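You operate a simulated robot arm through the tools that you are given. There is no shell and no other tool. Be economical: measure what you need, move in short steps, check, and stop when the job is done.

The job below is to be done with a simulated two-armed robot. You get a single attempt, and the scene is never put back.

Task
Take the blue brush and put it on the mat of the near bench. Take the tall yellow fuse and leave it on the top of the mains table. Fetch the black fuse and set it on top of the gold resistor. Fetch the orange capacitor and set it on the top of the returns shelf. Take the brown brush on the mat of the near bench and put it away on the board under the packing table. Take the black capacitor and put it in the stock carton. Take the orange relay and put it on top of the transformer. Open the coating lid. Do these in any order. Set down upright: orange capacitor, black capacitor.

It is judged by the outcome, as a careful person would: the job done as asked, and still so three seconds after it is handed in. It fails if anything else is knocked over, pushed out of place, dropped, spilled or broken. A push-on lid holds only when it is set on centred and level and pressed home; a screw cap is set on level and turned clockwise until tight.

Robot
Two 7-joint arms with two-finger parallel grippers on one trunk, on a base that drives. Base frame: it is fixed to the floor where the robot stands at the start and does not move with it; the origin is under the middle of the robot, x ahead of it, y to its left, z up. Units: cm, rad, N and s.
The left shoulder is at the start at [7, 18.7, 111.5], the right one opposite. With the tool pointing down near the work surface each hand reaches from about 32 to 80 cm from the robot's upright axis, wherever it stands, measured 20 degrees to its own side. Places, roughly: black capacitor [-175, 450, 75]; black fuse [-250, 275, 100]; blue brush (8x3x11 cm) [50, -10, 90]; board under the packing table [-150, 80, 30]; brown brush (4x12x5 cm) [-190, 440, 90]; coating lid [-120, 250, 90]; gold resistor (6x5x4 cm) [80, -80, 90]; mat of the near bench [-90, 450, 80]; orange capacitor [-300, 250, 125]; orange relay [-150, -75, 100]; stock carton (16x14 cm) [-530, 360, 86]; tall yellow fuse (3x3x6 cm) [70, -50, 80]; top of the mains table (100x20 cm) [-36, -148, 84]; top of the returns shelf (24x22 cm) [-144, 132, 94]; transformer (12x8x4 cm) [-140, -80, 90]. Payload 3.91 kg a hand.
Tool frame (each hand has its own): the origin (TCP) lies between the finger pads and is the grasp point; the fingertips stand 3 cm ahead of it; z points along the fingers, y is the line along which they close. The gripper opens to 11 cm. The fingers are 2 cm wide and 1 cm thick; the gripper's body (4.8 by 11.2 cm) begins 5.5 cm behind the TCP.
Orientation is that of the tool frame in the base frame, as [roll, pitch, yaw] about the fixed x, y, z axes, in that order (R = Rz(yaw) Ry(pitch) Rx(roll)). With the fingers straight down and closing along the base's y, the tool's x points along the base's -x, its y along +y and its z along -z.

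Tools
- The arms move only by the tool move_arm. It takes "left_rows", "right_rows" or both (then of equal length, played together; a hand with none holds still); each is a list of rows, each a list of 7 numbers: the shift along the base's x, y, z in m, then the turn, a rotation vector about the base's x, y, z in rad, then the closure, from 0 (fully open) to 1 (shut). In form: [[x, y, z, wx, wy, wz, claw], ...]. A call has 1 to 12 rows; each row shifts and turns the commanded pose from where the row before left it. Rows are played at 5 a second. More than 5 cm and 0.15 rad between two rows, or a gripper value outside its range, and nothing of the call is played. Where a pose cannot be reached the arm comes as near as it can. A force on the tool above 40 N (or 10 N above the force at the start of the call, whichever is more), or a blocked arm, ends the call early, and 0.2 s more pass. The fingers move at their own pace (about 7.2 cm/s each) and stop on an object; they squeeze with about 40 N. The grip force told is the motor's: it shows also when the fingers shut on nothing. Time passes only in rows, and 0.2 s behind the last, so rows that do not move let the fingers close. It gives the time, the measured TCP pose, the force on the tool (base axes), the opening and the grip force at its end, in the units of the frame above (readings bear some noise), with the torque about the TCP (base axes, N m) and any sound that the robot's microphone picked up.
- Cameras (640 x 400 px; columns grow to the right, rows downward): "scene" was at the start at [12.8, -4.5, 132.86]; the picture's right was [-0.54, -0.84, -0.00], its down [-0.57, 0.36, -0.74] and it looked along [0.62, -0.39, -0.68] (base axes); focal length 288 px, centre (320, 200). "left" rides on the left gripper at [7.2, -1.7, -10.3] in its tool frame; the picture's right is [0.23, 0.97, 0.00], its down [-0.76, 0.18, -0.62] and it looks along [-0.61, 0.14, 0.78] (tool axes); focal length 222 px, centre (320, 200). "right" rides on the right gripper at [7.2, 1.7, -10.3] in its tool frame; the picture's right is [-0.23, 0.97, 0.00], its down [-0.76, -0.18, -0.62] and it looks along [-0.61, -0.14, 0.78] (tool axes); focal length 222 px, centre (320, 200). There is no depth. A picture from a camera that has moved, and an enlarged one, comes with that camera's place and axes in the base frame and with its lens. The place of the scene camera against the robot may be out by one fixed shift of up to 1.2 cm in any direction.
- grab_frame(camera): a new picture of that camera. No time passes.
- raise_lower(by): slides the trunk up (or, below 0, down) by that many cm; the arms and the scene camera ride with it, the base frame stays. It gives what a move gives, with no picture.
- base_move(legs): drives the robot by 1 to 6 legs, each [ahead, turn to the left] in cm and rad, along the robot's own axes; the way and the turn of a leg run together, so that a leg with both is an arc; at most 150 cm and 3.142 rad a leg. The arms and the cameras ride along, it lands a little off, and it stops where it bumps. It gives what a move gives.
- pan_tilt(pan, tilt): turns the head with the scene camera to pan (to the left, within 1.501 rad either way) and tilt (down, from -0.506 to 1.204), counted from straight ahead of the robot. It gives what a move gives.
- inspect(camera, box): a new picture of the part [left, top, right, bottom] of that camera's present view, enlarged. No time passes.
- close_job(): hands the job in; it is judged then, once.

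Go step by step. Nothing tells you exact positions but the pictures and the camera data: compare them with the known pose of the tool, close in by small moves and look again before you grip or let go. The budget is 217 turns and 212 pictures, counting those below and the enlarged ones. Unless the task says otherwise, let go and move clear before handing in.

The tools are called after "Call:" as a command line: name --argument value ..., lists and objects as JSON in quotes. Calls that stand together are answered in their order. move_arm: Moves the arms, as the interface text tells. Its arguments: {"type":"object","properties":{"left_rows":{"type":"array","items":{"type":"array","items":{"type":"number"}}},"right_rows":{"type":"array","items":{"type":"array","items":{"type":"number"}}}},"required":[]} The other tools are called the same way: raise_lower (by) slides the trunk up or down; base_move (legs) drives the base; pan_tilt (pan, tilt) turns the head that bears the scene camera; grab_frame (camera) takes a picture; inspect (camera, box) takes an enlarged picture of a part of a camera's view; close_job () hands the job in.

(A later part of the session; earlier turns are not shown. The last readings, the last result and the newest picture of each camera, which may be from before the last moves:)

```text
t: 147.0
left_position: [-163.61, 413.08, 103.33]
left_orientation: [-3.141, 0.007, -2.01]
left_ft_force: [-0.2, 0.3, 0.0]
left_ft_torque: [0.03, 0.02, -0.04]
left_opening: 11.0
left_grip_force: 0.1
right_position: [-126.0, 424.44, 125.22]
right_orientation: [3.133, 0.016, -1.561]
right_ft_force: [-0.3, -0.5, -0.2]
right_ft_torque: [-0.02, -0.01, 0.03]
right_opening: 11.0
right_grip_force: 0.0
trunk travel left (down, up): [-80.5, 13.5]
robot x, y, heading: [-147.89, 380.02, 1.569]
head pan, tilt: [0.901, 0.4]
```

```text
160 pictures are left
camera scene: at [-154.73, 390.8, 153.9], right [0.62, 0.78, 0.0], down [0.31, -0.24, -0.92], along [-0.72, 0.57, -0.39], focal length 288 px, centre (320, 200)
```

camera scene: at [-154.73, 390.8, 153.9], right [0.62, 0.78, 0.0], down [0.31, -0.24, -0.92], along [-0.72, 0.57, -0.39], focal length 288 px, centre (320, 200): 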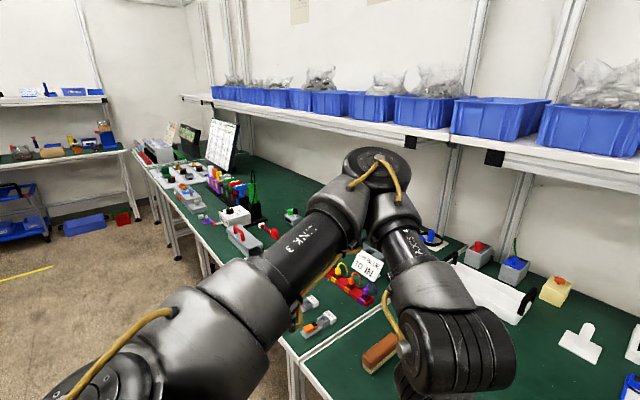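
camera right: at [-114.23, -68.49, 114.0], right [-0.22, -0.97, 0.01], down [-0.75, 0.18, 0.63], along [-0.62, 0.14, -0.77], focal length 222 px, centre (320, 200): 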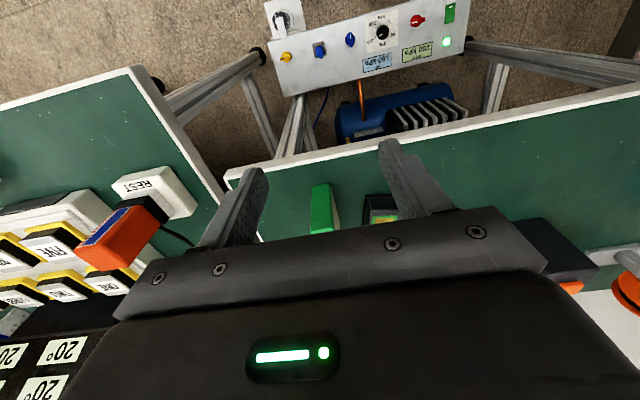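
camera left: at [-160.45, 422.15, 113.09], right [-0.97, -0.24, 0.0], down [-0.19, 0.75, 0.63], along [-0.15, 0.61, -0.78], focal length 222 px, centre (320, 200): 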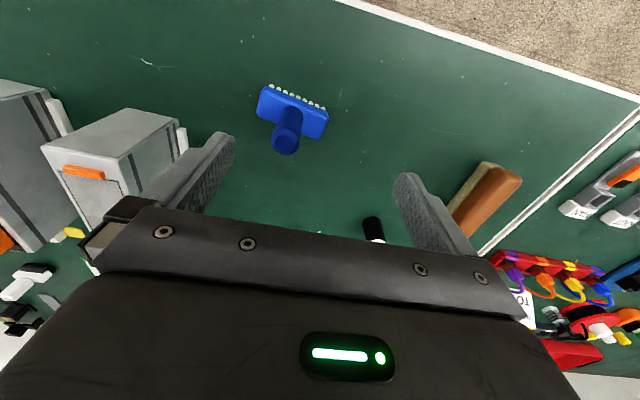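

Turning the wrist left (counter-clockwise) frees leftward motion: it is a wrist limit. I turn it that way and go over the capacitor.

Call:
move_arm --left_rows '[[0, 0, 0, 0, 0, 0.15, 0], [0, 0, 0, 0, 0, 0.15, 0], [0, 0, 0, 0, 0, 0.15, 0], [0, 0, 0, 0, 0, 0.15, 0], [0, 0.03, 0, 0, 0, 0.15, 0], [-0.02, 0.03, 0, 0, 0, 0.15, 0], [-0.02, 0.03, 0, 0, 0, 0.15, 0], [-0.03, 0.03, 0, 0, 0, 0.15, 0], [-0.03, 0.03, 0, 0, 0, 0.1, 0], [-0.02, 0.03, 0, 0, 0, 0.1, 0], [-0.01, 0.04, 0, 0, 0, 0.1, 0], [0, 0, 0, 0, 0, 0, 0]]'

Call:
grab_frame --camera "left"

```text
t: 149.6
left_position: [-176.55, 435.12, 103.6]
left_orientation: [-3.141, 0.008, -0.511]
left_ft_force: [-0.6, 0.5, 0.9]
left_ft_torque: [0.02, -0.01, 0.0]
left_opening: 11.02
left_grip_force: 0.1
right_position: [-126.05, 424.35, 125.16]
right_orientation: [3.133, 0.018, -1.56]
right_ft_force: [0.7, -1.2, -0.4]
right_ft_torque: [0.04, -0.02, 0.0]
right_opening: 11.01
right_grip_force: 0.0
trunk travel left (down, up): [-80.5, 13.5]
robot x, y, heading: [-148.32, 379.62, 1.574]
head pan, tilt: [0.901, 0.4]
```

```text
159 pictures are left
camera left: at [-169.31, 432.97, 113.67], right [-0.28, -0.96, 0.0], down [-0.75, 0.21, 0.63], along [-0.6, 0.18, -0.78], focal length 222 px, centre (320, 200)
```

left: 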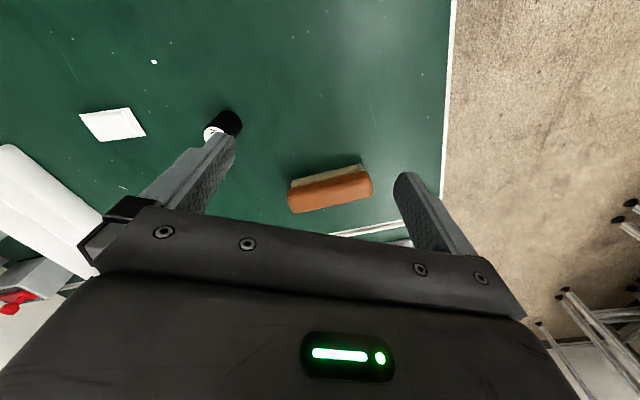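

The capacitor is at about [-175.3, 447], top near 90. I move over it and down to 96 to check.

Call:
move_arm --left_rows '[[0.003, 0.04, 0, 0, 0, 0, 0], [0.005, 0.04, 0, 0, 0, 0, 0], [0.004, 0.038, 0, 0, 0, 0, 0], [0, 0, -0.04, 0, 0, 0, 0], [0, 0, -0.03, 0, 0, 0, 0], [0, 0, 0, 0, 0, 0, 0]]'

Call:
grab_frame --camera "left"

```text
t: 151.0
left_position: [-175.23, 446.83, 96.47]
left_orientation: [-3.14, 0.009, -0.513]
left_ft_force: [-0.5, 0.8, -0.9]
left_ft_torque: [-0.01, 0.01, 0.02]
left_opening: 11.03
left_grip_force: 0.0
right_position: [-125.88, 424.41, 125.25]
right_orientation: [3.129, 0.018, -1.559]
right_ft_force: [0.5, -0.2, 0.7]
right_ft_torque: [-0.02, 0.02, -0.01]
right_opening: 10.99
right_grip_force: 0.1
trunk travel left (down, up): [-80.5, 13.5]
robot x, y, heading: [-148.03, 379.76, 1.572]
head pan, tilt: [0.901, 0.4]
```

```text
158 pictures are left
camera left: at [-167.96, 444.8, 106.53], right [-0.28, -0.96, 0.0], down [-0.75, 0.22, 0.63], along [-0.6, 0.18, -0.78], focal length 222 px, centre (320, 200)
```

left: 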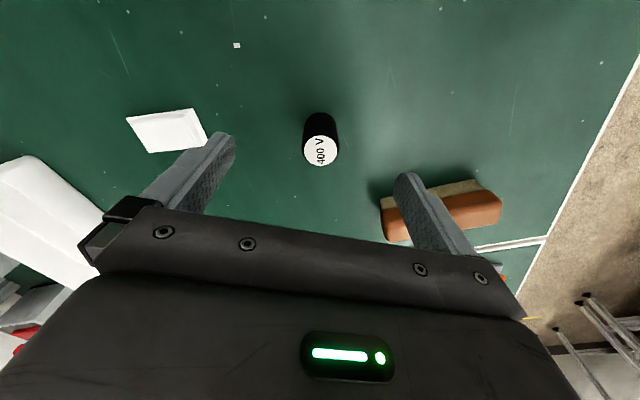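

Centred; I lower to 88 and close.

Call:
move_arm --left_rows '[[-0.004, 0.003, -0.045, 0, 0, 0, 0], [0, 0, -0.039, 0, 0, 0, 0], [0, 0, 0, 0, 0, 0, 0], [0, 0, 0, 0, 0, 0, 1], [0, 0, 0, 0, 0, 0, 1], [0, 0, 0, 0, 0, 0, 1], [0, 0, 0, 0, 0, 0, 1], [0, 0, 0, 0, 0, 0, 1]]'

Call:
grab_frame --camera "left"

```text
t: 152.8
left_position: [-175.69, 447.16, 88.04]
left_orientation: [-3.14, 0.007, -0.512]
left_ft_force: [-0.8, -1.5, 6.3]
left_ft_torque: [-0.09, 0.07, 0.02]
left_opening: 3.03
left_grip_force: 40.2
right_position: [-125.96, 424.5, 125.16]
right_orientation: [3.134, 0.018, -1.561]
right_ft_force: [-0.1, 0.1, -0.5]
right_ft_torque: [0.01, -0.01, -0.01]
right_opening: 11.01
right_grip_force: 0.1
trunk travel left (down, up): [-80.5, 13.5]
robot x, y, heading: [-148.2, 379.66, 1.573]
head pan, tilt: [0.901, 0.4]
```

```text
157 pictures are left
camera left: at [-168.41, 445.16, 98.2], right [-0.28, -0.96, 0.0], down [-0.75, 0.21, 0.63], along [-0.6, 0.18, -0.78], focal length 222 px, centre (320, 200)
```

left: 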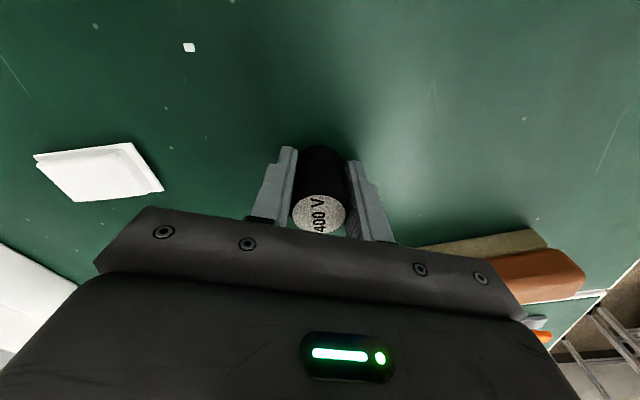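

The black capacitor is held. I lift it and draw it back.

Call:
move_arm --left_rows '[[0, 0, 0.045, 0, 0, 0, 1], [0, 0, 0.045, 0, 0, 0, 1], [0, 0, 0.045, 0, 0, 0, 1], [0, -0.03, 0.03, 0, 0, 0, 1], [0, -0.04, 0.02, 0, 0, 0, 1], [0, -0.04, 0.01, 0, 0, 0, 1], [0, -0.04, 0, 0, 0, 0, 1], [0, -0.04, 0, 0, 0, 0, 1], [0, -0.02, 0, 0, 0, 0, 1]]'

Call:
grab_frame --camera "left"

```text
t: 154.8
left_position: [-175.75, 426.17, 107.5]
left_orientation: [-3.14, 0.007, -0.511]
left_ft_force: [0.2, -0.3, 0.4]
left_ft_torque: [-0.02, 0.03, -0.01]
left_opening: 3.03
left_grip_force: 39.9
right_position: [-126.02, 424.41, 125.28]
right_orientation: [3.132, 0.019, -1.561]
right_ft_force: [0.4, -0.1, 0.2]
right_ft_torque: [0.01, 0.01, 0.02]
right_opening: 10.99
right_grip_force: 0.0
trunk travel left (down, up): [-80.5, 13.5]
robot x, y, heading: [-148.49, 379.84, 1.567]
head pan, tilt: [0.901, 0.4]
```

```text
156 pictures are left
camera left: at [-168.51, 424.11, 117.75], right [-0.28, -0.96, 0.0], down [-0.75, 0.21, 0.63], along [-0.6, 0.18, -0.78], focal length 222 px, centre (320, 200)
```

left: 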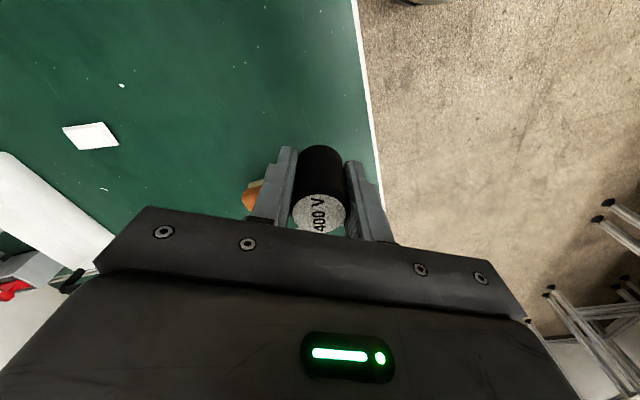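

Now I shift the robot left so the brown brush lies on the right hand's side.

Call:
base_move --legs '[[-15, 0], [0, 1.57], [76, 0], [0, -1.57], [17, 0]]'

Call:
move_arm --right_rows '[[0, 0, -0.03, 0, 0, 0, 0], [0, 0, -0.03, 0, 0, 0, 0], [0.02, 0, -0.03, 0, 0, 0, 0], [0.02, 0, -0.03, 0, 0, 0, 0], [0.02, 0.0, -0.03, 0, 0, 0, 0], [0, 0, 0, 0, 0, 0, 0]]'

Call:
grab_frame --camera "right"

```text
t: 168.7
left_position: [-251.44, 427.84, 107.67]
left_orientation: [-3.138, 0.009, -0.514]
left_ft_force: [0.3, 0.1, -0.2]
left_ft_torque: [0.01, 0.04, 0.02]
left_opening: 3.07
left_grip_force: 40.0
right_position: [-201.93, 425.92, 125.32]
right_orientation: [3.132, 0.019, -1.564]
right_ft_force: [0.9, -0.4, 0.1]
right_ft_torque: [0.05, -0.01, 0.0]
right_opening: 11.0
right_grip_force: 0.0
trunk travel left (down, up): [-80.5, 13.5]
robot x, y, heading: [-223.97, 381.39, 1.568]
head pan, tilt: [0.901, 0.4]
```

```text
t: 170.1
left_position: [-251.44, 428.21, 107.51]
left_orientation: [-3.141, 0.006, -0.516]
left_ft_force: [0.1, 0.4, 0.2]
left_ft_torque: [0.0, -0.03, 0.0]
left_opening: 3.05
left_grip_force: 40.0
right_position: [-194.68, 426.32, 113.23]
right_orientation: [3.135, 0.018, -1.565]
right_ft_force: [-0.5, -0.3, -0.3]
right_ft_torque: [-0.04, -0.02, 0.0]
right_opening: 10.99
right_grip_force: 0.1
right hand out of reach, approached as far as the arm can: row 1, 2
trunk travel left (down, up): [-80.5, 13.5]
robot x, y, heading: [-223.92, 382.26, 1.57]
head pan, tilt: [0.901, 0.4]
```

```text
155 pictures are left
camera right: at [-196.18, 418.93, 123.65], right [-0.98, 0.22, 0.01], down [0.18, 0.75, 0.63], along [0.13, 0.62, -0.77], focal length 222 px, centre (320, 200)
```

right: 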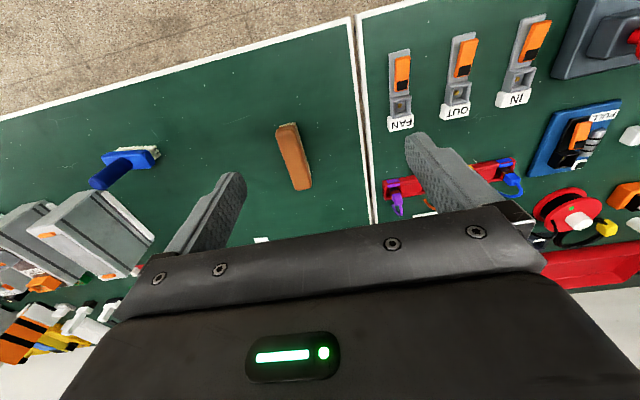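

The brown brush is centred at about [-188, 436.5], long side along y. I go above it and check.

Call:
move_arm --right_rows '[[0.025, 0.03, -0.02, 0, 0, 0, 0], [0.025, 0.035, -0.02, 0, 0, 0, 0], [0.017, 0.037, -0.02, 0, 0, 0, 0], [0, 0, -0.045, 0, 0, 0, 0], [0, 0, -0.045, 0, 0, 0, 0], [0, 0, -0.02, 0, 0, 0, 0], [0, 0, 0, 0, 0, 0, 0]]'

Call:
grab_frame --camera "right"

```text
t: 171.7
left_position: [-251.56, 428.12, 107.52]
left_orientation: [-3.14, 0.007, -0.514]
left_ft_force: [0.6, 0.1, -0.8]
left_ft_torque: [-0.01, 0.01, 0.01]
left_opening: 3.04
left_grip_force: 39.9
right_position: [-187.37, 435.63, 97.34]
right_orientation: [3.13, 0.02, -1.565]
right_ft_force: [0.2, 0.2, 0.6]
right_ft_torque: [0.0, 0.01, -0.03]
right_opening: 11.01
right_grip_force: 0.1
right hand out of reach, approached as far as the arm can: row 6
trunk travel left (down, up): [-80.5, 13.5]
robot x, y, heading: [-224.06, 381.74, 1.573]
head pan, tilt: [0.901, 0.4]
```

```text
154 pictures are left
camera right: at [-188.77, 428.19, 107.72], right [-0.98, 0.22, 0.01], down [0.18, 0.75, 0.64], along [0.13, 0.62, -0.77], focal length 222 px, centre (320, 200)
```

right: 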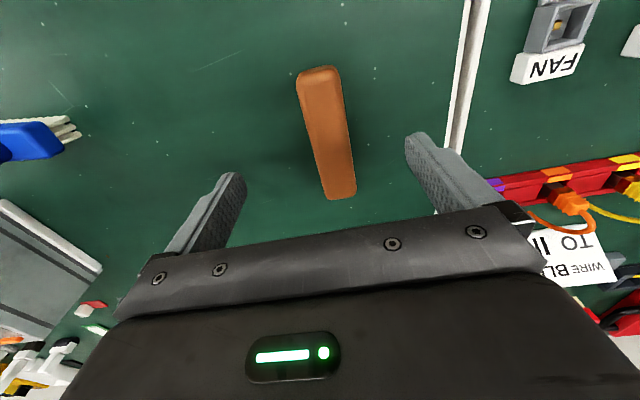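

Aligned well. I try the last descent with the arm, easing the wrist a little left.

Call:
move_arm --right_rows '[[-0.004, 0.008, -0.02, 0, 0, 0.05, 0], [0, 0, -0.03, 0, 0, 0, 0], [0, 0, -0.03, 0, 0, 0, 0], [0, 0, -0.014, 0, 0, 0, 0], [0, 0, 0, 0, 0, 0, 0]]'

```text
t: 172.8
left_position: [-251.56, 428.01, 107.64]
left_orientation: [-3.139, 0.006, -0.514]
left_ft_force: [0.0, 0.7, -0.4]
left_ft_torque: [-0.02, 0.03, 0.0]
left_opening: 3.06
left_grip_force: 40.1
right_position: [-185.11, 432.43, 94.1]
right_orientation: [3.131, 0.018, -1.515]
right_ft_force: [0.5, -0.4, 0.3]
right_ft_torque: [-0.01, -0.02, -0.02]
right_opening: 10.99
right_grip_force: 0.2
right hand out of reach, approached as far as the arm can: row 1, 2, 3, 4
trunk travel left (down, up): [-80.5, 13.5]
robot x, y, heading: [-224.4, 381.91, 1.57]
head pan, tilt: [0.901, 0.4]
```

The raised trunk costs reach downward. Before lowering the trunk I check what is under the left hand.

Call:
grab_frame --camera "left"

```text
153 pictures are left
camera left: at [-244.24, 426.01, 117.73], right [-0.28, -0.96, 0.0], down [-0.75, 0.22, 0.63], along [-0.6, 0.18, -0.78], focal length 222 px, centre (320, 200)
```

left: 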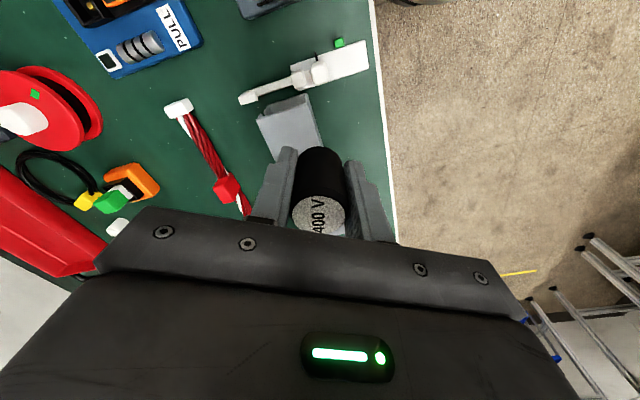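

I raise the left hand, re-centre the right one above the brush, then lower the trunk.

Call:
move_arm --right_rows '[[0, 0, 0.03, 0, 0, -0.05, 0], [-0.015, 0.02, 0.01, 0, 0, 0, 0], [-0.014, 0.022, 0, 0, 0, 0, 0], [0, 0, 0, 0, 0, 0, 0]]' --left_rows '[[0, 0, 0.04, 0, 0, 0, 1], [0, 0, 0.04, 0, 0, 0, 1], [0, 0, 0, 0, 0, 0, 1], [0, 0, 0, 0, 0, 0, 1]]'

Call:
raise_lower --by -6

```text
t: 173.8
left_position: [-251.44, 427.95, 115.64]
left_orientation: [-3.14, 0.007, -0.515]
left_ft_force: [-0.1, 0.5, -0.2]
left_ft_torque: [0.01, -0.02, 0.01]
left_opening: 3.04
left_grip_force: 40.1
right_position: [-187.74, 436.38, 98.31]
right_orientation: [3.131, 0.019, -1.565]
right_ft_force: [-0.6, 0.1, 0.2]
right_ft_torque: [0.02, 0.0, 0.01]
right_opening: 10.99
right_grip_force: 0.1
right hand out of reach, approached as far as the arm can: row 3
trunk travel left (down, up): [-80.5, 13.5]
robot x, y, heading: [-224.42, 382.33, 1.57]
head pan, tilt: [0.901, 0.4]
```

```text
t: 174.8
left_position: [-251.56, 428.11, 109.55]
left_orientation: [-3.139, 0.007, -0.514]
left_ft_force: [0.0, -0.3, -0.4]
left_ft_torque: [-0.02, 0.0, 0.01]
left_opening: 3.04
left_grip_force: 40.1
right_position: [-187.76, 436.41, 92.32]
right_orientation: [3.132, 0.018, -1.563]
right_ft_force: [0.9, 0.6, 0.8]
right_ft_torque: [0.0, 0.0, -0.02]
right_opening: 11.0
right_grip_force: 0.1
trunk travel left (down, up): [-74.5, 19.5]
robot x, y, heading: [-224.19, 381.6, 1.564]
head pan, tilt: [0.901, 0.4]
```

Call:
raise_lower --by -4.4

Call:
grab_frame --camera "right"

```text
t: 175.7
left_position: [-251.52, 427.91, 105.25]
left_orientation: [-3.139, 0.007, -0.515]
left_ft_force: [0.5, -0.1, 0.3]
left_ft_torque: [0.0, 0.01, -0.04]
left_opening: 3.07
left_grip_force: 40.0
right_position: [-187.79, 436.33, 88.11]
right_orientation: [3.131, 0.02, -1.565]
right_ft_force: [0.8, 0.7, 13.0]
right_ft_torque: [-0.12, -0.75, -0.03]
right_opening: 11.01
right_grip_force: 0.0
trunk travel left (down, up): [-70.1, 23.9]
robot x, y, heading: [-223.82, 381.6, 1.568]
head pan, tilt: [0.901, 0.4]
```

```text
152 pictures are left
camera right: at [-189.38, 428.9, 98.5], right [-0.98, 0.22, 0.01], down [0.18, 0.75, 0.64], along [0.13, 0.62, -0.77], focal length 222 px, centre (320, 200)
```

right: 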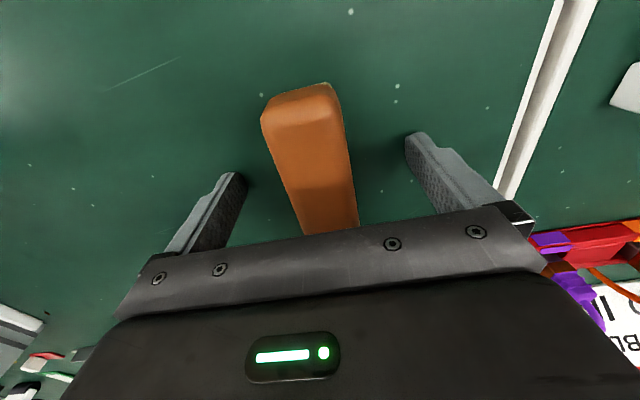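

Fingertips touch the bench lightly. I ease up 0.4 cm and close.

Call:
move_arm --right_rows '[[0, 0, 0.005, 0, 0, 0, 0], [0, 0, 0, 0, 0, 0, 1], [0, 0, 0, 0, 0, 0, 1], [0, 0, 0, 0, 0, 0, 1], [0, 0, 0, 0, 0, 0, 1], [0, 0, 0, 0, 0, 0, 1]]'

Call:
grab_frame --camera "right"

```text
t: 177.1
left_position: [-251.57, 428.01, 105.22]
left_orientation: [-3.138, 0.005, -0.516]
left_ft_force: [-0.6, -0.2, -0.8]
left_ft_torque: [0.0, 0.02, 0.0]
left_opening: 3.05
left_grip_force: 40.0
right_position: [-187.76, 436.45, 88.5]
right_orientation: [3.132, 0.021, -1.564]
right_ft_force: [-0.3, 0.0, -0.5]
right_ft_torque: [0.01, 0.01, 0.04]
right_opening: 3.34
right_grip_force: 39.9
trunk travel left (down, up): [-70.1, 23.9]
robot x, y, heading: [-224.37, 381.4, 1.568]
head pan, tilt: [0.901, 0.4]
```

```text
151 pictures are left
camera right: at [-189.32, 428.95, 98.84], right [-0.98, 0.22, 0.01], down [0.18, 0.75, 0.64], along [0.13, 0.62, -0.77], focal length 222 px, centre (320, 200)
```

right: 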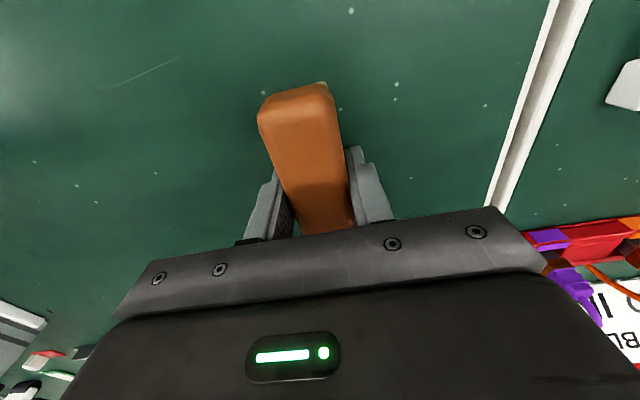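

The brush is held (3.3 cm). I lift and tuck, then back off and face west.

Call:
move_arm --right_rows '[[0, 0, 0.045, 0, 0, 0, 1], [0, 0, 0.045, 0, 0, 0, 1], [0, 0, 0.04, 0, 0, 0, 1], [0, -0.04, 0.01, 0, 0, 0, 1], [0, -0.04, 0, 0, 0, 0, 1], [0, -0.03, 0, 0, 0, 0, 1]]'

Call:
base_move --legs '[[-30, 0], [0, 1.57]]'

Call:
pan_tilt --pan 0.2 --tilt 0.3

Call:
grab_frame --camera "scene"

Call:
pan_tilt --pan 1.2 --tilt 0.35

Call:
grab_frame --camera "scene"

```text
t: 178.5
left_position: [-251.57, 427.96, 105.3]
left_orientation: [-3.14, 0.007, -0.513]
left_ft_force: [-0.4, 0.4, -0.6]
left_ft_torque: [0.03, -0.02, 0.0]
left_opening: 3.04
left_grip_force: 39.9
right_position: [-187.87, 425.4, 102.3]
right_orientation: [3.133, 0.018, -1.563]
right_ft_force: [-0.3, 1.0, -0.3]
right_ft_torque: [-0.02, 0.0, 0.02]
right_opening: 3.32
right_grip_force: 40.0
trunk travel left (down, up): [-70.1, 23.9]
robot x, y, heading: [-224.03, 381.95, 1.566]
head pan, tilt: [0.901, 0.4]
```

```text
t: 184.4
left_position: [-270.7, 324.44, 105.08]
left_orientation: [-3.141, 0.008, 1.047]
left_ft_force: [0.3, 0.4, -1.2]
left_ft_torque: [0.01, 0.0, 0.01]
left_opening: 3.06
left_grip_force: 40.6
right_position: [-267.56, 388.01, 102.39]
right_orientation: [3.13, 0.018, 0.0]
right_ft_force: [0.8, -0.8, -1.1]
right_ft_torque: [0.01, -0.03, 0.0]
right_opening: 3.36
right_grip_force: 39.7
trunk travel left (down, up): [-70.1, 23.9]
robot x, y, heading: [-224.05, 351.43, 3.127]
head pan, tilt: [0.901, 0.4]
```

```text
t: 185.4
left_position: [-270.51, 324.36, 105.22]
left_orientation: [-3.14, 0.006, 1.048]
left_ft_force: [0.1, 0.1, -1.2]
left_ft_torque: [0.02, -0.01, 0.0]
left_opening: 3.04
left_grip_force: 40.3
right_position: [-267.59, 387.89, 102.39]
right_orientation: [3.131, 0.02, 0.0]
right_ft_force: [-0.9, -0.1, -0.8]
right_ft_torque: [-0.02, 0.02, 0.01]
right_opening: 3.32
right_grip_force: 40.5
trunk travel left (down, up): [-70.1, 23.9]
robot x, y, heading: [-223.85, 351.71, 3.133]
head pan, tilt: [0.201, 0.3]
```

```text
150 pictures are left
camera scene: at [-237.58, 349.7, 144.43], right [-0.19, 0.98, 0.0], down [0.29, 0.06, -0.96], along [-0.94, -0.18, -0.3], focal length 288 px, centre (320, 200)
```

scene: 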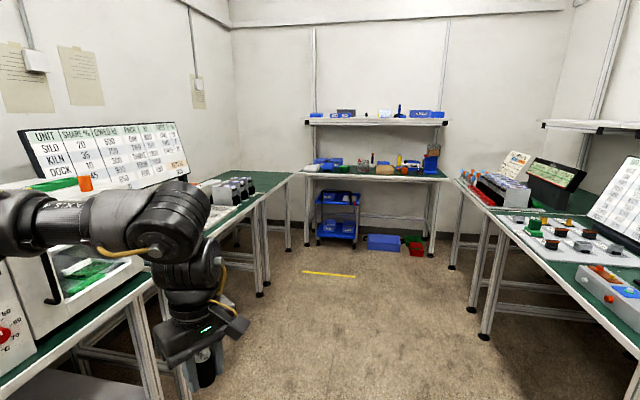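

```text
t: 186.7
left_position: [-270.62, 324.51, 105.27]
left_orientation: [-3.141, 0.008, 1.047]
left_ft_force: [-0.3, -0.4, -1.0]
left_ft_torque: [-0.02, 0.0, 0.01]
left_opening: 3.04
left_grip_force: 40.0
right_position: [-267.57, 388.12, 102.34]
right_orientation: [3.131, 0.019, 0.0]
right_ft_force: [0.4, 0.4, -1.4]
right_ft_torque: [0.0, -0.03, 0.02]
right_opening: 3.34
right_grip_force: 40.2
trunk travel left (down, up): [-70.1, 23.9]
robot x, y, heading: [-223.97, 351.48, 3.133]
head pan, tilt: [1.201, 0.351]
```

```text
149 pictures are left
camera scene: at [-231.88, 342.83, 143.96], right [-0.93, 0.37, 0.0], down [0.13, 0.32, -0.94], along [-0.35, -0.87, -0.34], focal length 288 px, centre (320, 200)
```

scene: 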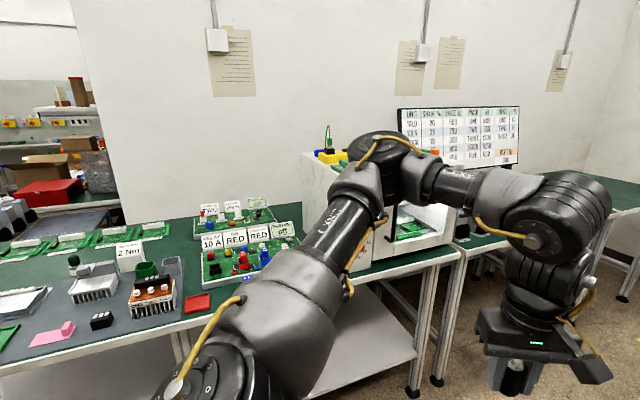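

I see the west bench at the end of the aisle. The orange capacitor is on the kiln top left. I drive toward the west bench with the stock carton.

Call:
base_move --legs '[[120, 0], [85, 0]]'

Call:
pan_tilt --pan 0 --tilt 0.45

Call:
grab_frame --camera "scene"

```text
t: 196.9
left_position: [-475.94, 325.67, 105.21]
left_orientation: [-3.14, 0.007, 1.055]
left_ft_force: [0.4, -0.7, -0.7]
left_ft_torque: [0.05, 0.02, 0.02]
left_opening: 3.05
left_grip_force: 40.5
right_position: [-473.31, 389.38, 102.47]
right_orientation: [3.131, 0.018, 0.006]
right_ft_force: [0.1, 0.4, -0.4]
right_ft_torque: [-0.02, 0.02, 0.02]
right_opening: 3.33
right_grip_force: 40.0
trunk travel left (down, up): [-70.1, 23.9]
robot x, y, heading: [-429.96, 352.77, 3.133]
head pan, tilt: [1.201, 0.351]
```

```text
t: 198.3
left_position: [-476.02, 325.81, 105.25]
left_orientation: [-3.139, 0.007, 1.055]
left_ft_force: [-0.1, -0.2, -0.3]
left_ft_torque: [-0.01, -0.02, 0.02]
left_opening: 3.06
left_grip_force: 40.1
right_position: [-473.39, 389.54, 102.42]
right_orientation: [3.132, 0.018, 0.003]
right_ft_force: [0.7, -0.2, -2.1]
right_ft_torque: [0.01, -0.04, -0.02]
right_opening: 3.35
right_grip_force: 39.9
trunk travel left (down, up): [-70.1, 23.9]
robot x, y, heading: [-429.88, 353.0, 3.138]
head pan, tilt: [0.0, 0.45]
```

```text
148 pictures are left
camera scene: at [-443.14, 353.14, 143.04], right [0.0, 1.0, 0.0], down [0.44, 0.0, -0.9], along [-0.9, 0.0, -0.44], focal length 288 px, centre (320, 200)
```

scene: 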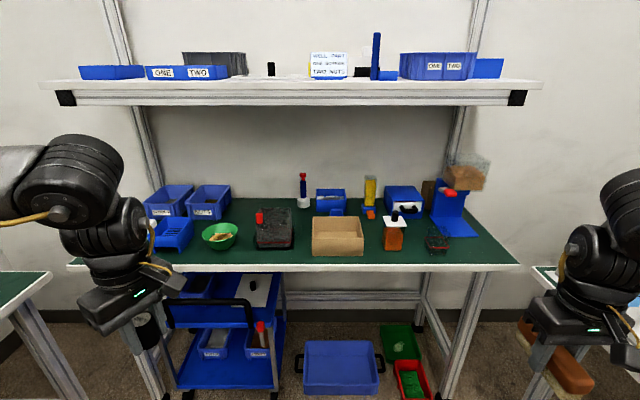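

The stock carton is the open brown carton ahead, centred about [-529, 359]. I raise the trunk a little for clearance and drive closer.

Call:
raise_lower --by 8

Call:
base_move --legs '[[38, 0]]'

Call:
pan_tilt --pan 0 --tilt 0.8

Call:
grab_frame --camera "scene"

```text
t: 199.5
left_position: [-475.98, 325.75, 113.09]
left_orientation: [-3.139, 0.008, 1.054]
left_ft_force: [-0.3, 0.5, -0.5]
left_ft_torque: [0.01, 0.01, 0.01]
left_opening: 3.04
left_grip_force: 40.2
right_position: [-473.24, 389.55, 110.36]
right_orientation: [3.132, 0.019, 0.004]
right_ft_force: [-0.4, 0.2, -0.5]
right_ft_torque: [-0.01, -0.03, -0.03]
right_opening: 3.35
right_grip_force: 39.9
trunk travel left (down, up): [-78.1, 15.9]
robot x, y, heading: [-429.41, 352.84, 3.136]
head pan, tilt: [0.0, 0.45]
```

```text
t: 201.9
left_position: [-513.86, 325.96, 113.14]
left_orientation: [-3.141, 0.007, 1.055]
left_ft_force: [-0.5, 0.4, -1.6]
left_ft_torque: [0.0, 0.01, -0.02]
left_opening: 3.06
left_grip_force: 39.7
right_position: [-511.21, 389.56, 110.2]
right_orientation: [3.13, 0.019, 0.007]
right_ft_force: [-0.1, -0.3, -0.6]
right_ft_torque: [-0.01, 0.0, -0.01]
right_opening: 3.36
right_grip_force: 40.2
trunk travel left (down, up): [-78.1, 15.9]
robot x, y, heading: [-467.54, 353.84, 3.137]
head pan, tilt: [0.0, 0.45]
```

```text
t: 202.7
left_position: [-514.09, 326.08, 113.1]
left_orientation: [-3.14, 0.006, 1.053]
left_ft_force: [0.1, -0.5, 0.2]
left_ft_torque: [-0.01, 0.0, 0.02]
left_opening: 3.06
left_grip_force: 39.6
right_position: [-511.2, 389.57, 110.45]
right_orientation: [3.132, 0.02, 0.006]
right_ft_force: [0.4, 0.5, -0.6]
right_ft_torque: [0.0, -0.02, 0.02]
right_opening: 3.33
right_grip_force: 40.0
trunk travel left (down, up): [-78.1, 15.9]
robot x, y, heading: [-467.51, 353.35, 3.142]
head pan, tilt: [0.0, 0.799]
```

```text
147 pictures are left
camera scene: at [-479.98, 353.26, 148.0], right [0.0, 1.0, 0.0], down [0.72, 0.0, -0.7], along [-0.7, 0.0, -0.72], focal length 288 px, centre (320, 200)
```

scene: 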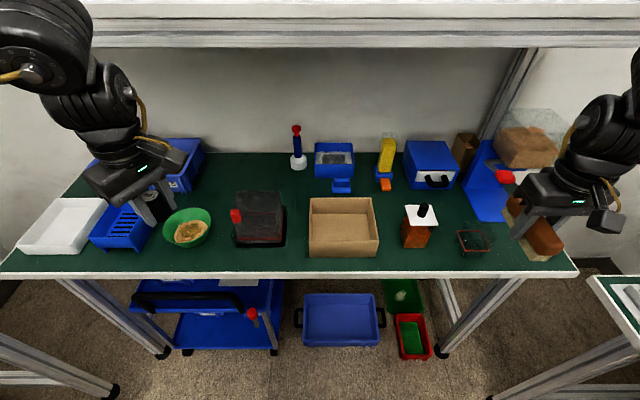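

The carton is empty, centre about [-528.3, 359.3]. I carry the capacitor above it and check from the hand.

Call:
move_arm --left_rows '[[-0.01, 0.04, 0, 0, 0, -0.05, 1], [-0.01, 0.04, 0, 0, 0, -0.1, 1], [-0.02, 0.04, 0, 0, 0, -0.15, 1], [-0.02, 0.04, 0, 0, 0, -0.15, 1], [-0.02, 0.04, 0, 0, 0, -0.15, 1], [-0.02, 0.04, 0, 0, 0, -0.15, 1], [-0.02, 0.04, 0, 0, 0, -0.15, 1], [-0.02, 0.04, -0.02, 0, 0, -0.15, 1], [0, 0.013, -0.04, 0, 0, 0, 1], [0, 0, 0, 0, 0, 0, 1]]'

Call:
grab_frame --camera "left"

Call:
grab_frame --camera "scene"

```text
t: 204.9
left_position: [-527.82, 359.17, 107.23]
left_orientation: [-3.141, 0.009, 0.005]
left_ft_force: [0.3, -0.3, -0.3]
left_ft_torque: [0.01, 0.01, 0.0]
left_opening: 3.07
left_grip_force: 40.1
right_position: [-511.07, 389.5, 110.4]
right_orientation: [3.132, 0.018, 0.005]
right_ft_force: [0.6, -0.8, -0.8]
right_ft_torque: [-0.01, 0.02, 0.01]
right_opening: 3.33
right_grip_force: 39.6
trunk travel left (down, up): [-78.1, 15.9]
robot x, y, heading: [-467.79, 353.0, 3.137]
head pan, tilt: [0.0, 0.799]
```

```text
146 pictures are left
camera left: at [-520.41, 360.96, 117.44], right [0.23, -0.97, 0.0], down [-0.76, -0.18, 0.63], along [-0.61, -0.14, -0.78], focal length 222 px, centre (320, 200)
```

left: 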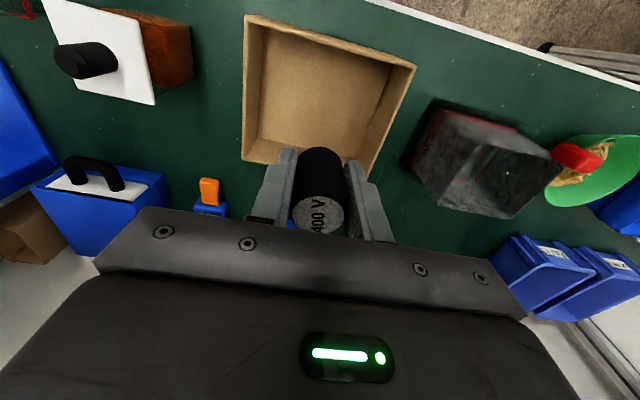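

```text
145 pictures are left
camera scene: at [-479.78, 353.31, 148.01], right [0.0, 1.0, 0.0], down [0.72, 0.0, -0.7], along [-0.7, 0.0, -0.72], focal length 288 px, centre (320, 200)
```

scene: 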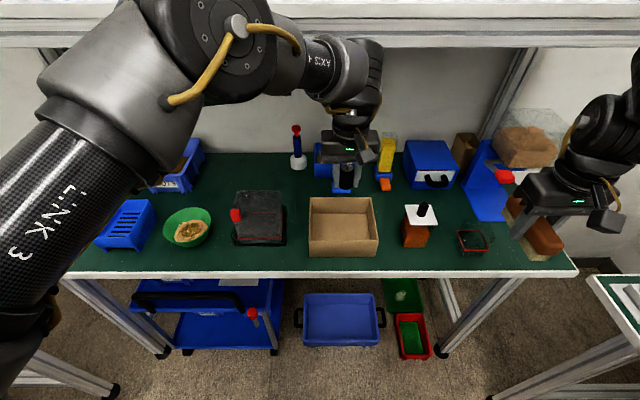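

The hand is centred over the carton. I lower it in.

Call:
move_arm --left_rows '[[-0.006, 0, -0.04, 0, 0, 0, 1], [0, 0, -0.045, 0, 0, 0, 1], [0, 0, -0.045, 0, 0, 0, 1], [0, 0, -0.025, 0, 0, 0, 1], [0, 0, -0.01, 0, 0, 0, 1], [0, 0, -0.006, 0, 0, 0, 1], [0, 0, -0.004, 0, 0, 0, 1], [0, 0, -0.004, 0, 0, 0, 1], [0, 0, -0.004, 0, 0, 0, 1], [0, 0, -0.004, 0, 0, 0, 1], [0, 0, -0.004, 0, 0, 0, 1]]'

```text
t: 207.3
left_position: [-523.91, 359.0, 89.32]
left_orientation: [-3.138, 0.009, 0.008]
left_ft_force: [-0.6, 0.1, -0.5]
left_ft_torque: [0.0, -0.02, 0.01]
left_opening: 3.07
left_grip_force: 40.1
left hand out of reach, approached as far as the arm can: row 1, 2, 3, 4, 5, 7, 9
right_position: [-511.16, 389.7, 110.31]
right_orientation: [3.132, 0.019, 0.005]
right_ft_force: [-0.4, 0.0, -0.2]
right_ft_torque: [0.0, 0.01, -0.01]
right_opening: 3.33
right_grip_force: 39.6
trunk travel left (down, up): [-78.1, 15.9]
robot x, y, heading: [-467.61, 352.92, 3.139]
head pan, tilt: [0.0, 0.799]
```

Reach falls short by 4 cm with the trunk this high. I lift out, lower the trunk, and go in again farther ahead.

Call:
move_arm --left_rows '[[0, 0, 0.045, 0, 0, 0, 1], [0, 0, 0.045, 0, 0, 0, 1], [0, 0, 0.045, 0, 0, 0, 1], [0, 0, 0.04, 0, 0, 0, 1], [0, 0, 0, 0, 0, 0, 1]]'

Call:
raise_lower --by -9

Call:
move_arm --left_rows '[[-0.02, 0, 0, 0, 0, 0, 1], [-0.025, 0.003, 0, 0, 0, 0, 1], [0, 0, 0, 0, 0, 0, 1]]'

Call:
grab_frame --camera "left"

```text
t: 208.5
left_position: [-523.96, 359.0, 106.78]
left_orientation: [-3.139, 0.006, 0.003]
left_ft_force: [0.8, 0.2, -0.8]
left_ft_torque: [0.02, -0.02, -0.01]
left_opening: 3.07
left_grip_force: 40.1
right_position: [-511.32, 389.62, 110.4]
right_orientation: [3.131, 0.016, 0.004]
right_ft_force: [-0.2, 1.1, -1.1]
right_ft_torque: [-0.01, 0.01, 0.03]
right_opening: 3.33
right_grip_force: 39.4
trunk travel left (down, up): [-78.1, 15.9]
robot x, y, heading: [-467.47, 353.37, 3.139]
head pan, tilt: [0.0, 0.799]
```

```text
t: 209.8
left_position: [-523.97, 358.94, 97.69]
left_orientation: [-3.141, 0.005, 0.004]
left_ft_force: [-0.1, 0.1, -0.2]
left_ft_torque: [0.01, -0.04, -0.03]
left_opening: 3.07
left_grip_force: 39.7
right_position: [-511.22, 389.55, 101.37]
right_orientation: [3.131, 0.019, 0.005]
right_ft_force: [0.3, 0.7, -0.2]
right_ft_torque: [0.0, 0.02, -0.02]
right_opening: 3.35
right_grip_force: 40.1
trunk travel left (down, up): [-69.1, 24.9]
robot x, y, heading: [-468.02, 353.3, 3.138]
head pan, tilt: [0.0, 0.799]
```

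```text
t: 210.6
left_position: [-527.88, 359.18, 97.74]
left_orientation: [-3.138, 0.009, 0.006]
left_ft_force: [-0.1, 0.9, 0.1]
left_ft_torque: [0.0, 0.01, 0.02]
left_opening: 3.07
left_grip_force: 39.7
left hand out of reach, approached as far as the arm can: row 2
right_position: [-511.27, 389.64, 101.31]
right_orientation: [3.129, 0.02, 0.004]
right_ft_force: [-0.6, 0.1, -0.8]
right_ft_torque: [-0.02, -0.02, 0.02]
right_opening: 3.36
right_grip_force: 40.3
trunk travel left (down, up): [-69.1, 24.9]
robot x, y, heading: [-467.65, 353.35, 3.136]
head pan, tilt: [0.0, 0.799]
```

```text
144 pictures are left
camera left: at [-520.48, 360.92, 107.98], right [0.23, -0.97, -0.01], down [-0.76, -0.18, 0.63], along [-0.61, -0.14, -0.78], focal length 222 px, centre (320, 200)
```

left: 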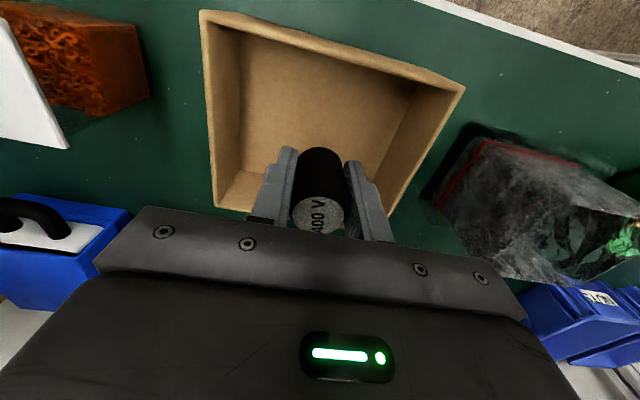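

I raise the right hand to keep it clear, then lower the capacitor straight in with the trunk.

Call:
move_arm --right_rows '[[0, 0, 0.03, 0, 0, 0, 1], [0, 0, 0.03, 0, 0, 0, 1], [0, 0, 0.03, 0, 0, 0, 1], [0, 0, 0, 0, 0, 0, 1]]'

Call:
raise_lower --by -7.5

Call:
move_arm --left_rows '[[0, 0, -0.005, 0, 0, 0, 1], [0, 0, -0.004, 0, 0, 0, 1], [0, 0, -0.004, 0, 0, 0, 1], [0, 0, -0.004, 0, 0, 0, 1], [0, 0, -0.004, 0, 0, 0, 1]]'

```text
t: 211.6
left_position: [-527.91, 359.27, 97.79]
left_orientation: [-3.136, 0.009, 0.005]
left_ft_force: [0.2, -0.2, -0.3]
left_ft_torque: [-0.01, 0.01, 0.03]
left_opening: 3.04
left_grip_force: 40.1
right_position: [-511.23, 389.59, 110.41]
right_orientation: [3.13, 0.017, 0.005]
right_ft_force: [0.0, 0.3, -0.3]
right_ft_torque: [0.01, -0.01, -0.01]
right_opening: 3.35
right_grip_force: 40.2
trunk travel left (down, up): [-69.1, 24.9]
robot x, y, heading: [-467.62, 353.15, 3.141]
head pan, tilt: [0.0, 0.799]
```

```text
t: 212.7
left_position: [-527.93, 359.17, 90.38]
left_orientation: [-3.138, 0.009, 0.004]
left_ft_force: [-0.1, -0.2, 0.1]
left_ft_torque: [-0.01, -0.03, -0.02]
left_opening: 3.05
left_grip_force: 39.7
right_position: [-511.03, 389.5, 102.94]
right_orientation: [3.13, 0.019, 0.005]
right_ft_force: [0.1, -0.6, -0.7]
right_ft_torque: [0.01, -0.03, 0.0]
right_opening: 3.34
right_grip_force: 39.5
trunk travel left (down, up): [-61.6, 32.4]
robot x, y, heading: [-467.48, 353.71, 3.138]
head pan, tilt: [0.0, 0.799]
```

```text
t: 213.9
left_position: [-527.83, 359.12, 88.59]
left_orientation: [-3.132, 0.018, 0.007]
left_ft_force: [-1.3, 1.0, 25.8]
left_ft_torque: [-0.14, -0.01, -0.01]
left_opening: 3.06
left_grip_force: 40.2
right_position: [-511.14, 389.57, 103.04]
right_orientation: [3.132, 0.021, 0.006]
right_ft_force: [-0.5, -0.1, -1.5]
right_ft_torque: [0.04, 0.0, 0.0]
right_opening: 3.3
right_grip_force: 39.6
trunk travel left (down, up): [-61.6, 32.4]
robot x, y, heading: [-467.94, 353.14, 3.138]
head pan, tilt: [0.0, 0.799]
```

The capacitor rests on the carton floor. I release and rise.

Call:
move_arm --left_rows '[[0, 0, 0.002, 0, 0, 0, 1], [0, 0, 0, 0, 0, 0, 0.5], [0, 0, 0, 0, 0, 0, 0.5], [0, 0, 0, 0, 0, 0, 0.5], [0, 0, 0.04, 0, 0, 0, 0.5], [0, 0, 0.045, 0, 0, 0, 0.5], [0, 0, 0.045, 0, 0, 0, 0.5], [0.03, 0, 0.01, 0, 0, 0, 0.5]]'

Call:
grab_frame --camera "left"

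```text
t: 215.7
left_position: [-524.83, 359.07, 102.15]
left_orientation: [-3.133, 0.001, 0.011]
left_ft_force: [0.3, 0.5, 0.4]
left_ft_torque: [0.02, 0.01, 0.0]
left_opening: 5.49
left_grip_force: 0.1
right_position: [-511.01, 389.63, 102.95]
right_orientation: [3.131, 0.021, 0.006]
right_ft_force: [-0.5, -0.7, -1.6]
right_ft_torque: [-0.04, 0.01, -0.01]
right_opening: 3.36
right_grip_force: 39.7
trunk travel left (down, up): [-61.6, 32.4]
robot x, y, heading: [-467.49, 352.77, 3.135]
head pan, tilt: [0.0, 0.799]
```

```text
143 pictures are left
camera left: at [-517.49, 360.79, 112.48], right [0.24, -0.97, -0.01], down [-0.76, -0.19, 0.62], along [-0.61, -0.14, -0.78], focal length 222 px, centre (320, 200)
```

left: 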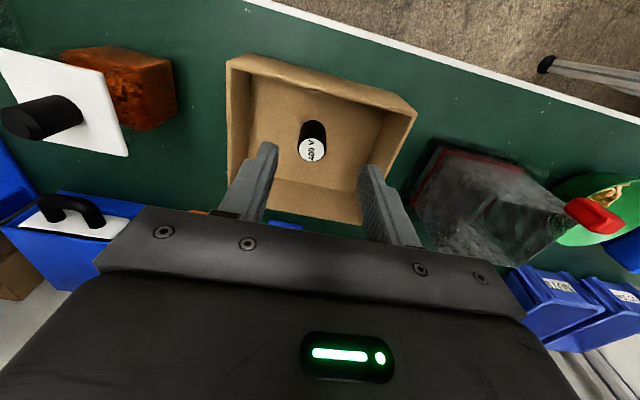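

The black capacitor stands in the carton. Next the orange capacitor on the kiln; I back along the aisle and turn to face it.

Call:
base_move --legs '[[-40, 0], [-115, 0], [0, 1.57]]'

Call:
raise_lower --by 30

Call:
pan_tilt --pan 0.1 --tilt 0.4

Call:
grab_frame --camera "scene"

```text
t: 227.4
left_position: [-319.16, 295.72, 102.34]
left_orientation: [-3.132, 0.008, 1.59]
left_ft_force: [0.7, -0.1, 0.6]
left_ft_torque: [0.03, -0.03, 0.01]
left_opening: 5.51
left_grip_force: 0.1
right_position: [-350.01, 309.49, 102.87]
right_orientation: [3.129, 0.019, 1.584]
right_ft_force: [-1.4, 0.4, -0.4]
right_ft_torque: [0.02, 0.02, -0.02]
right_opening: 3.36
right_grip_force: 40.3
trunk travel left (down, up): [-61.6, 32.4]
robot x, y, heading: [-313.87, 353.6, -1.571]
head pan, tilt: [0.0, 0.799]
```

```text
t: 230.4
left_position: [-319.22, 295.69, 132.49]
left_orientation: [-3.133, 0.008, 1.591]
left_ft_force: [0.3, 0.0, -0.2]
left_ft_torque: [-0.02, 0.01, 0.01]
left_opening: 5.48
left_grip_force: 0.0
right_position: [-349.92, 309.46, 132.81]
right_orientation: [3.13, 0.019, 1.585]
right_ft_force: [0.1, 0.2, -0.2]
right_ft_torque: [0.0, -0.01, 0.01]
right_opening: 3.34
right_grip_force: 40.1
trunk travel left (down, up): [-91.6, 2.4]
robot x, y, heading: [-313.92, 353.75, -1.572]
head pan, tilt: [0.0, 0.799]
```

```text
t: 231.3
left_position: [-319.12, 295.73, 132.59]
left_orientation: [-3.131, 0.007, 1.592]
left_ft_force: [-1.4, 0.7, -0.3]
left_ft_torque: [-0.03, 0.02, 0.0]
left_opening: 5.52
left_grip_force: 0.1
right_position: [-350.01, 309.55, 132.84]
right_orientation: [3.129, 0.02, 1.584]
right_ft_force: [0.5, 0.4, -1.4]
right_ft_torque: [0.01, 0.01, -0.01]
right_opening: 3.36
right_grip_force: 39.6
trunk travel left (down, up): [-91.6, 2.4]
robot x, y, heading: [-314.06, 353.12, -1.572]
head pan, tilt: [0.099, 0.4]
```

```text
142 pictures are left
camera scene: at [-312.27, 339.16, 165.0], right [-0.99, -0.1, 0.0], down [-0.04, 0.39, -0.92], along [0.09, -0.92, -0.39], focal length 288 px, centre (320, 200)
```

scene: 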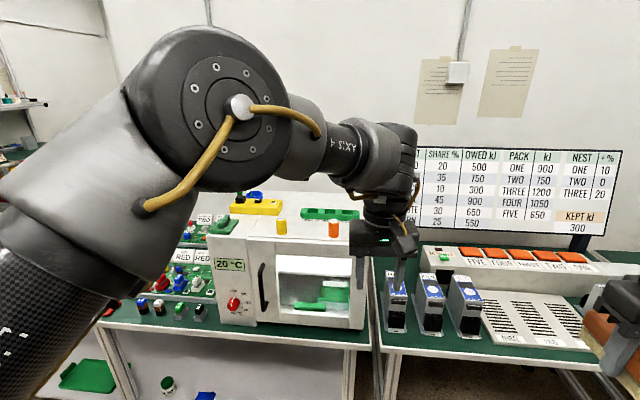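

The orange capacitor stands near the front of the kiln top, about [-309, 255], top near 122. I drive closer.

Call:
base_move --legs '[[36, 0]]'

Call:
grab_frame --camera "scene"

Call:
grab_frame --camera "left"

```text
t: 233.6
left_position: [-319.15, 260.23, 132.55]
left_orientation: [-3.131, 0.008, 1.59]
left_ft_force: [1.0, 0.0, 0.5]
left_ft_torque: [-0.02, -0.01, -0.02]
left_opening: 5.51
left_grip_force: 0.0
right_position: [-349.86, 274.1, 132.95]
right_orientation: [3.13, 0.022, 1.582]
right_ft_force: [0.1, -0.3, -1.6]
right_ft_torque: [-0.01, 0.03, 0.02]
right_opening: 3.34
right_grip_force: 39.6
trunk travel left (down, up): [-91.6, 2.4]
robot x, y, heading: [-313.92, 317.54, -1.574]
head pan, tilt: [0.099, 0.4]
```

```text
141 pictures are left
camera scene: at [-312.15, 303.73, 165.04], right [-0.99, -0.1, 0.0], down [-0.04, 0.39, -0.92], along [0.09, -0.92, -0.39], focal length 288 px, centre (320, 200)
```

scene: 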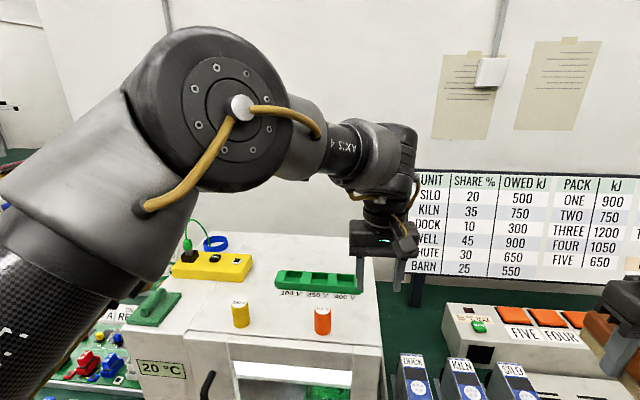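

```text
140 pictures are left
camera left: at [-320.82, 267.61, 142.83], right [0.97, 0.25, -0.01], down [0.2, -0.75, 0.63], along [0.15, -0.61, -0.78], focal length 222 px, centre (320, 200)
```

left: 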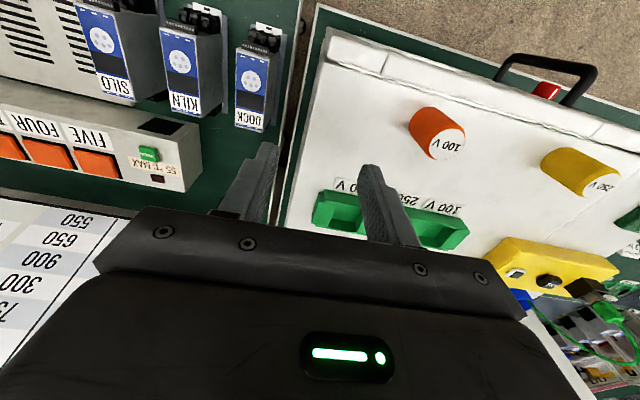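

The capacitor is triangulated at [-309, 262.8], 120 to 126 high. I move over it and check.

Call:
move_arm --left_rows '[[0, 0, 0.005, 0, 0, 0.1, 0.3], [0.03, 0.007, 0, 0, 0, 0.1, 0.3], [0.035, 0.01, 0, 0, 0, 0.1, 0.3], [0.036, 0.01, 0, 0, 0, 0.1, 0.3], [0, 0, 0, 0, 0, 0, 0.3]]'

Call:
grab_frame --camera "left"

```text
t: 234.8
left_position: [-309.07, 262.79, 133.06]
left_orientation: [-3.133, 0.008, 1.989]
left_ft_force: [-0.5, -0.1, 0.1]
left_ft_torque: [0.01, 0.03, 0.02]
left_opening: 7.68
left_grip_force: 0.2
right_position: [-349.95, 273.87, 132.82]
right_orientation: [3.128, 0.019, 1.583]
right_ft_force: [0.2, -0.6, 0.0]
right_ft_torque: [0.02, -0.01, -0.02]
right_opening: 3.37
right_grip_force: 40.3
trunk travel left (down, up): [-91.6, 2.4]
robot x, y, heading: [-313.87, 318.17, -1.573]
head pan, tilt: [0.099, 0.4]
```

```text
139 pictures are left
camera left: at [-313.5, 268.88, 143.23], right [0.8, 0.61, -0.01], down [0.48, -0.62, 0.63], along [0.37, -0.51, -0.78], focal length 222 px, centre (320, 200)
```

left: 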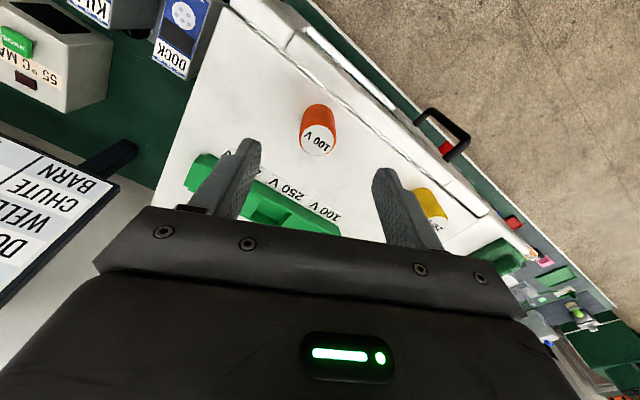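

Centred. I lower to 123.8 and close.

Call:
move_arm --left_rows '[[0, -0.002, -0.045, 0, 0, 0, 0.3], [0, 0, -0.046, 0, 0, 0, 0.3], [0, 0, 0, 0, 0, 0, 0.3], [0, 0, 0, 0, 0, 0, 1], [0, 0, 0, 0, 0, 0, 1], [0, 0, 0, 0, 0, 0, 1], [0, 0, 0, 0, 0, 0, 1]]'

Call:
grab_frame --camera "left"

```text
t: 236.4
left_position: [-308.95, 262.63, 123.94]
left_orientation: [-3.131, 0.009, 1.989]
left_ft_force: [8.5, 2.7, 10.7]
left_ft_torque: [0.18, -0.43, -0.02]
left_opening: 3.05
left_grip_force: 40.3
right_position: [-349.61, 273.92, 133.09]
right_orientation: [3.132, 0.021, 1.583]
right_ft_force: [0.4, -0.8, -0.8]
right_ft_torque: [0.04, 0.0, 0.0]
right_opening: 3.36
right_grip_force: 39.7
trunk travel left (down, up): [-91.6, 2.4]
robot x, y, heading: [-313.69, 317.38, -1.572]
head pan, tilt: [0.099, 0.4]
```

```text
138 pictures are left
camera left: at [-313.27, 268.79, 134.23], right [0.8, 0.6, -0.01], down [0.48, -0.62, 0.63], along [0.37, -0.51, -0.78], focal length 222 px, centre (320, 200)
```

left: 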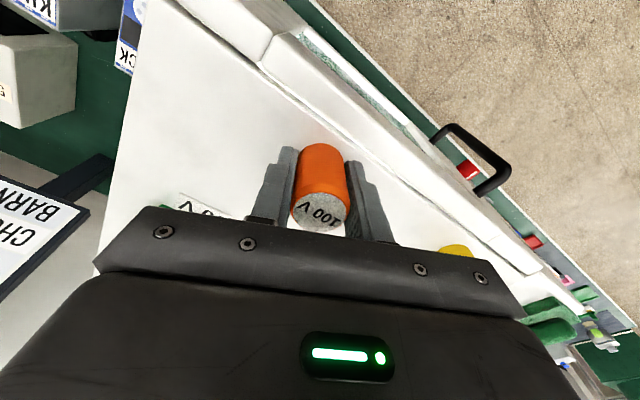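

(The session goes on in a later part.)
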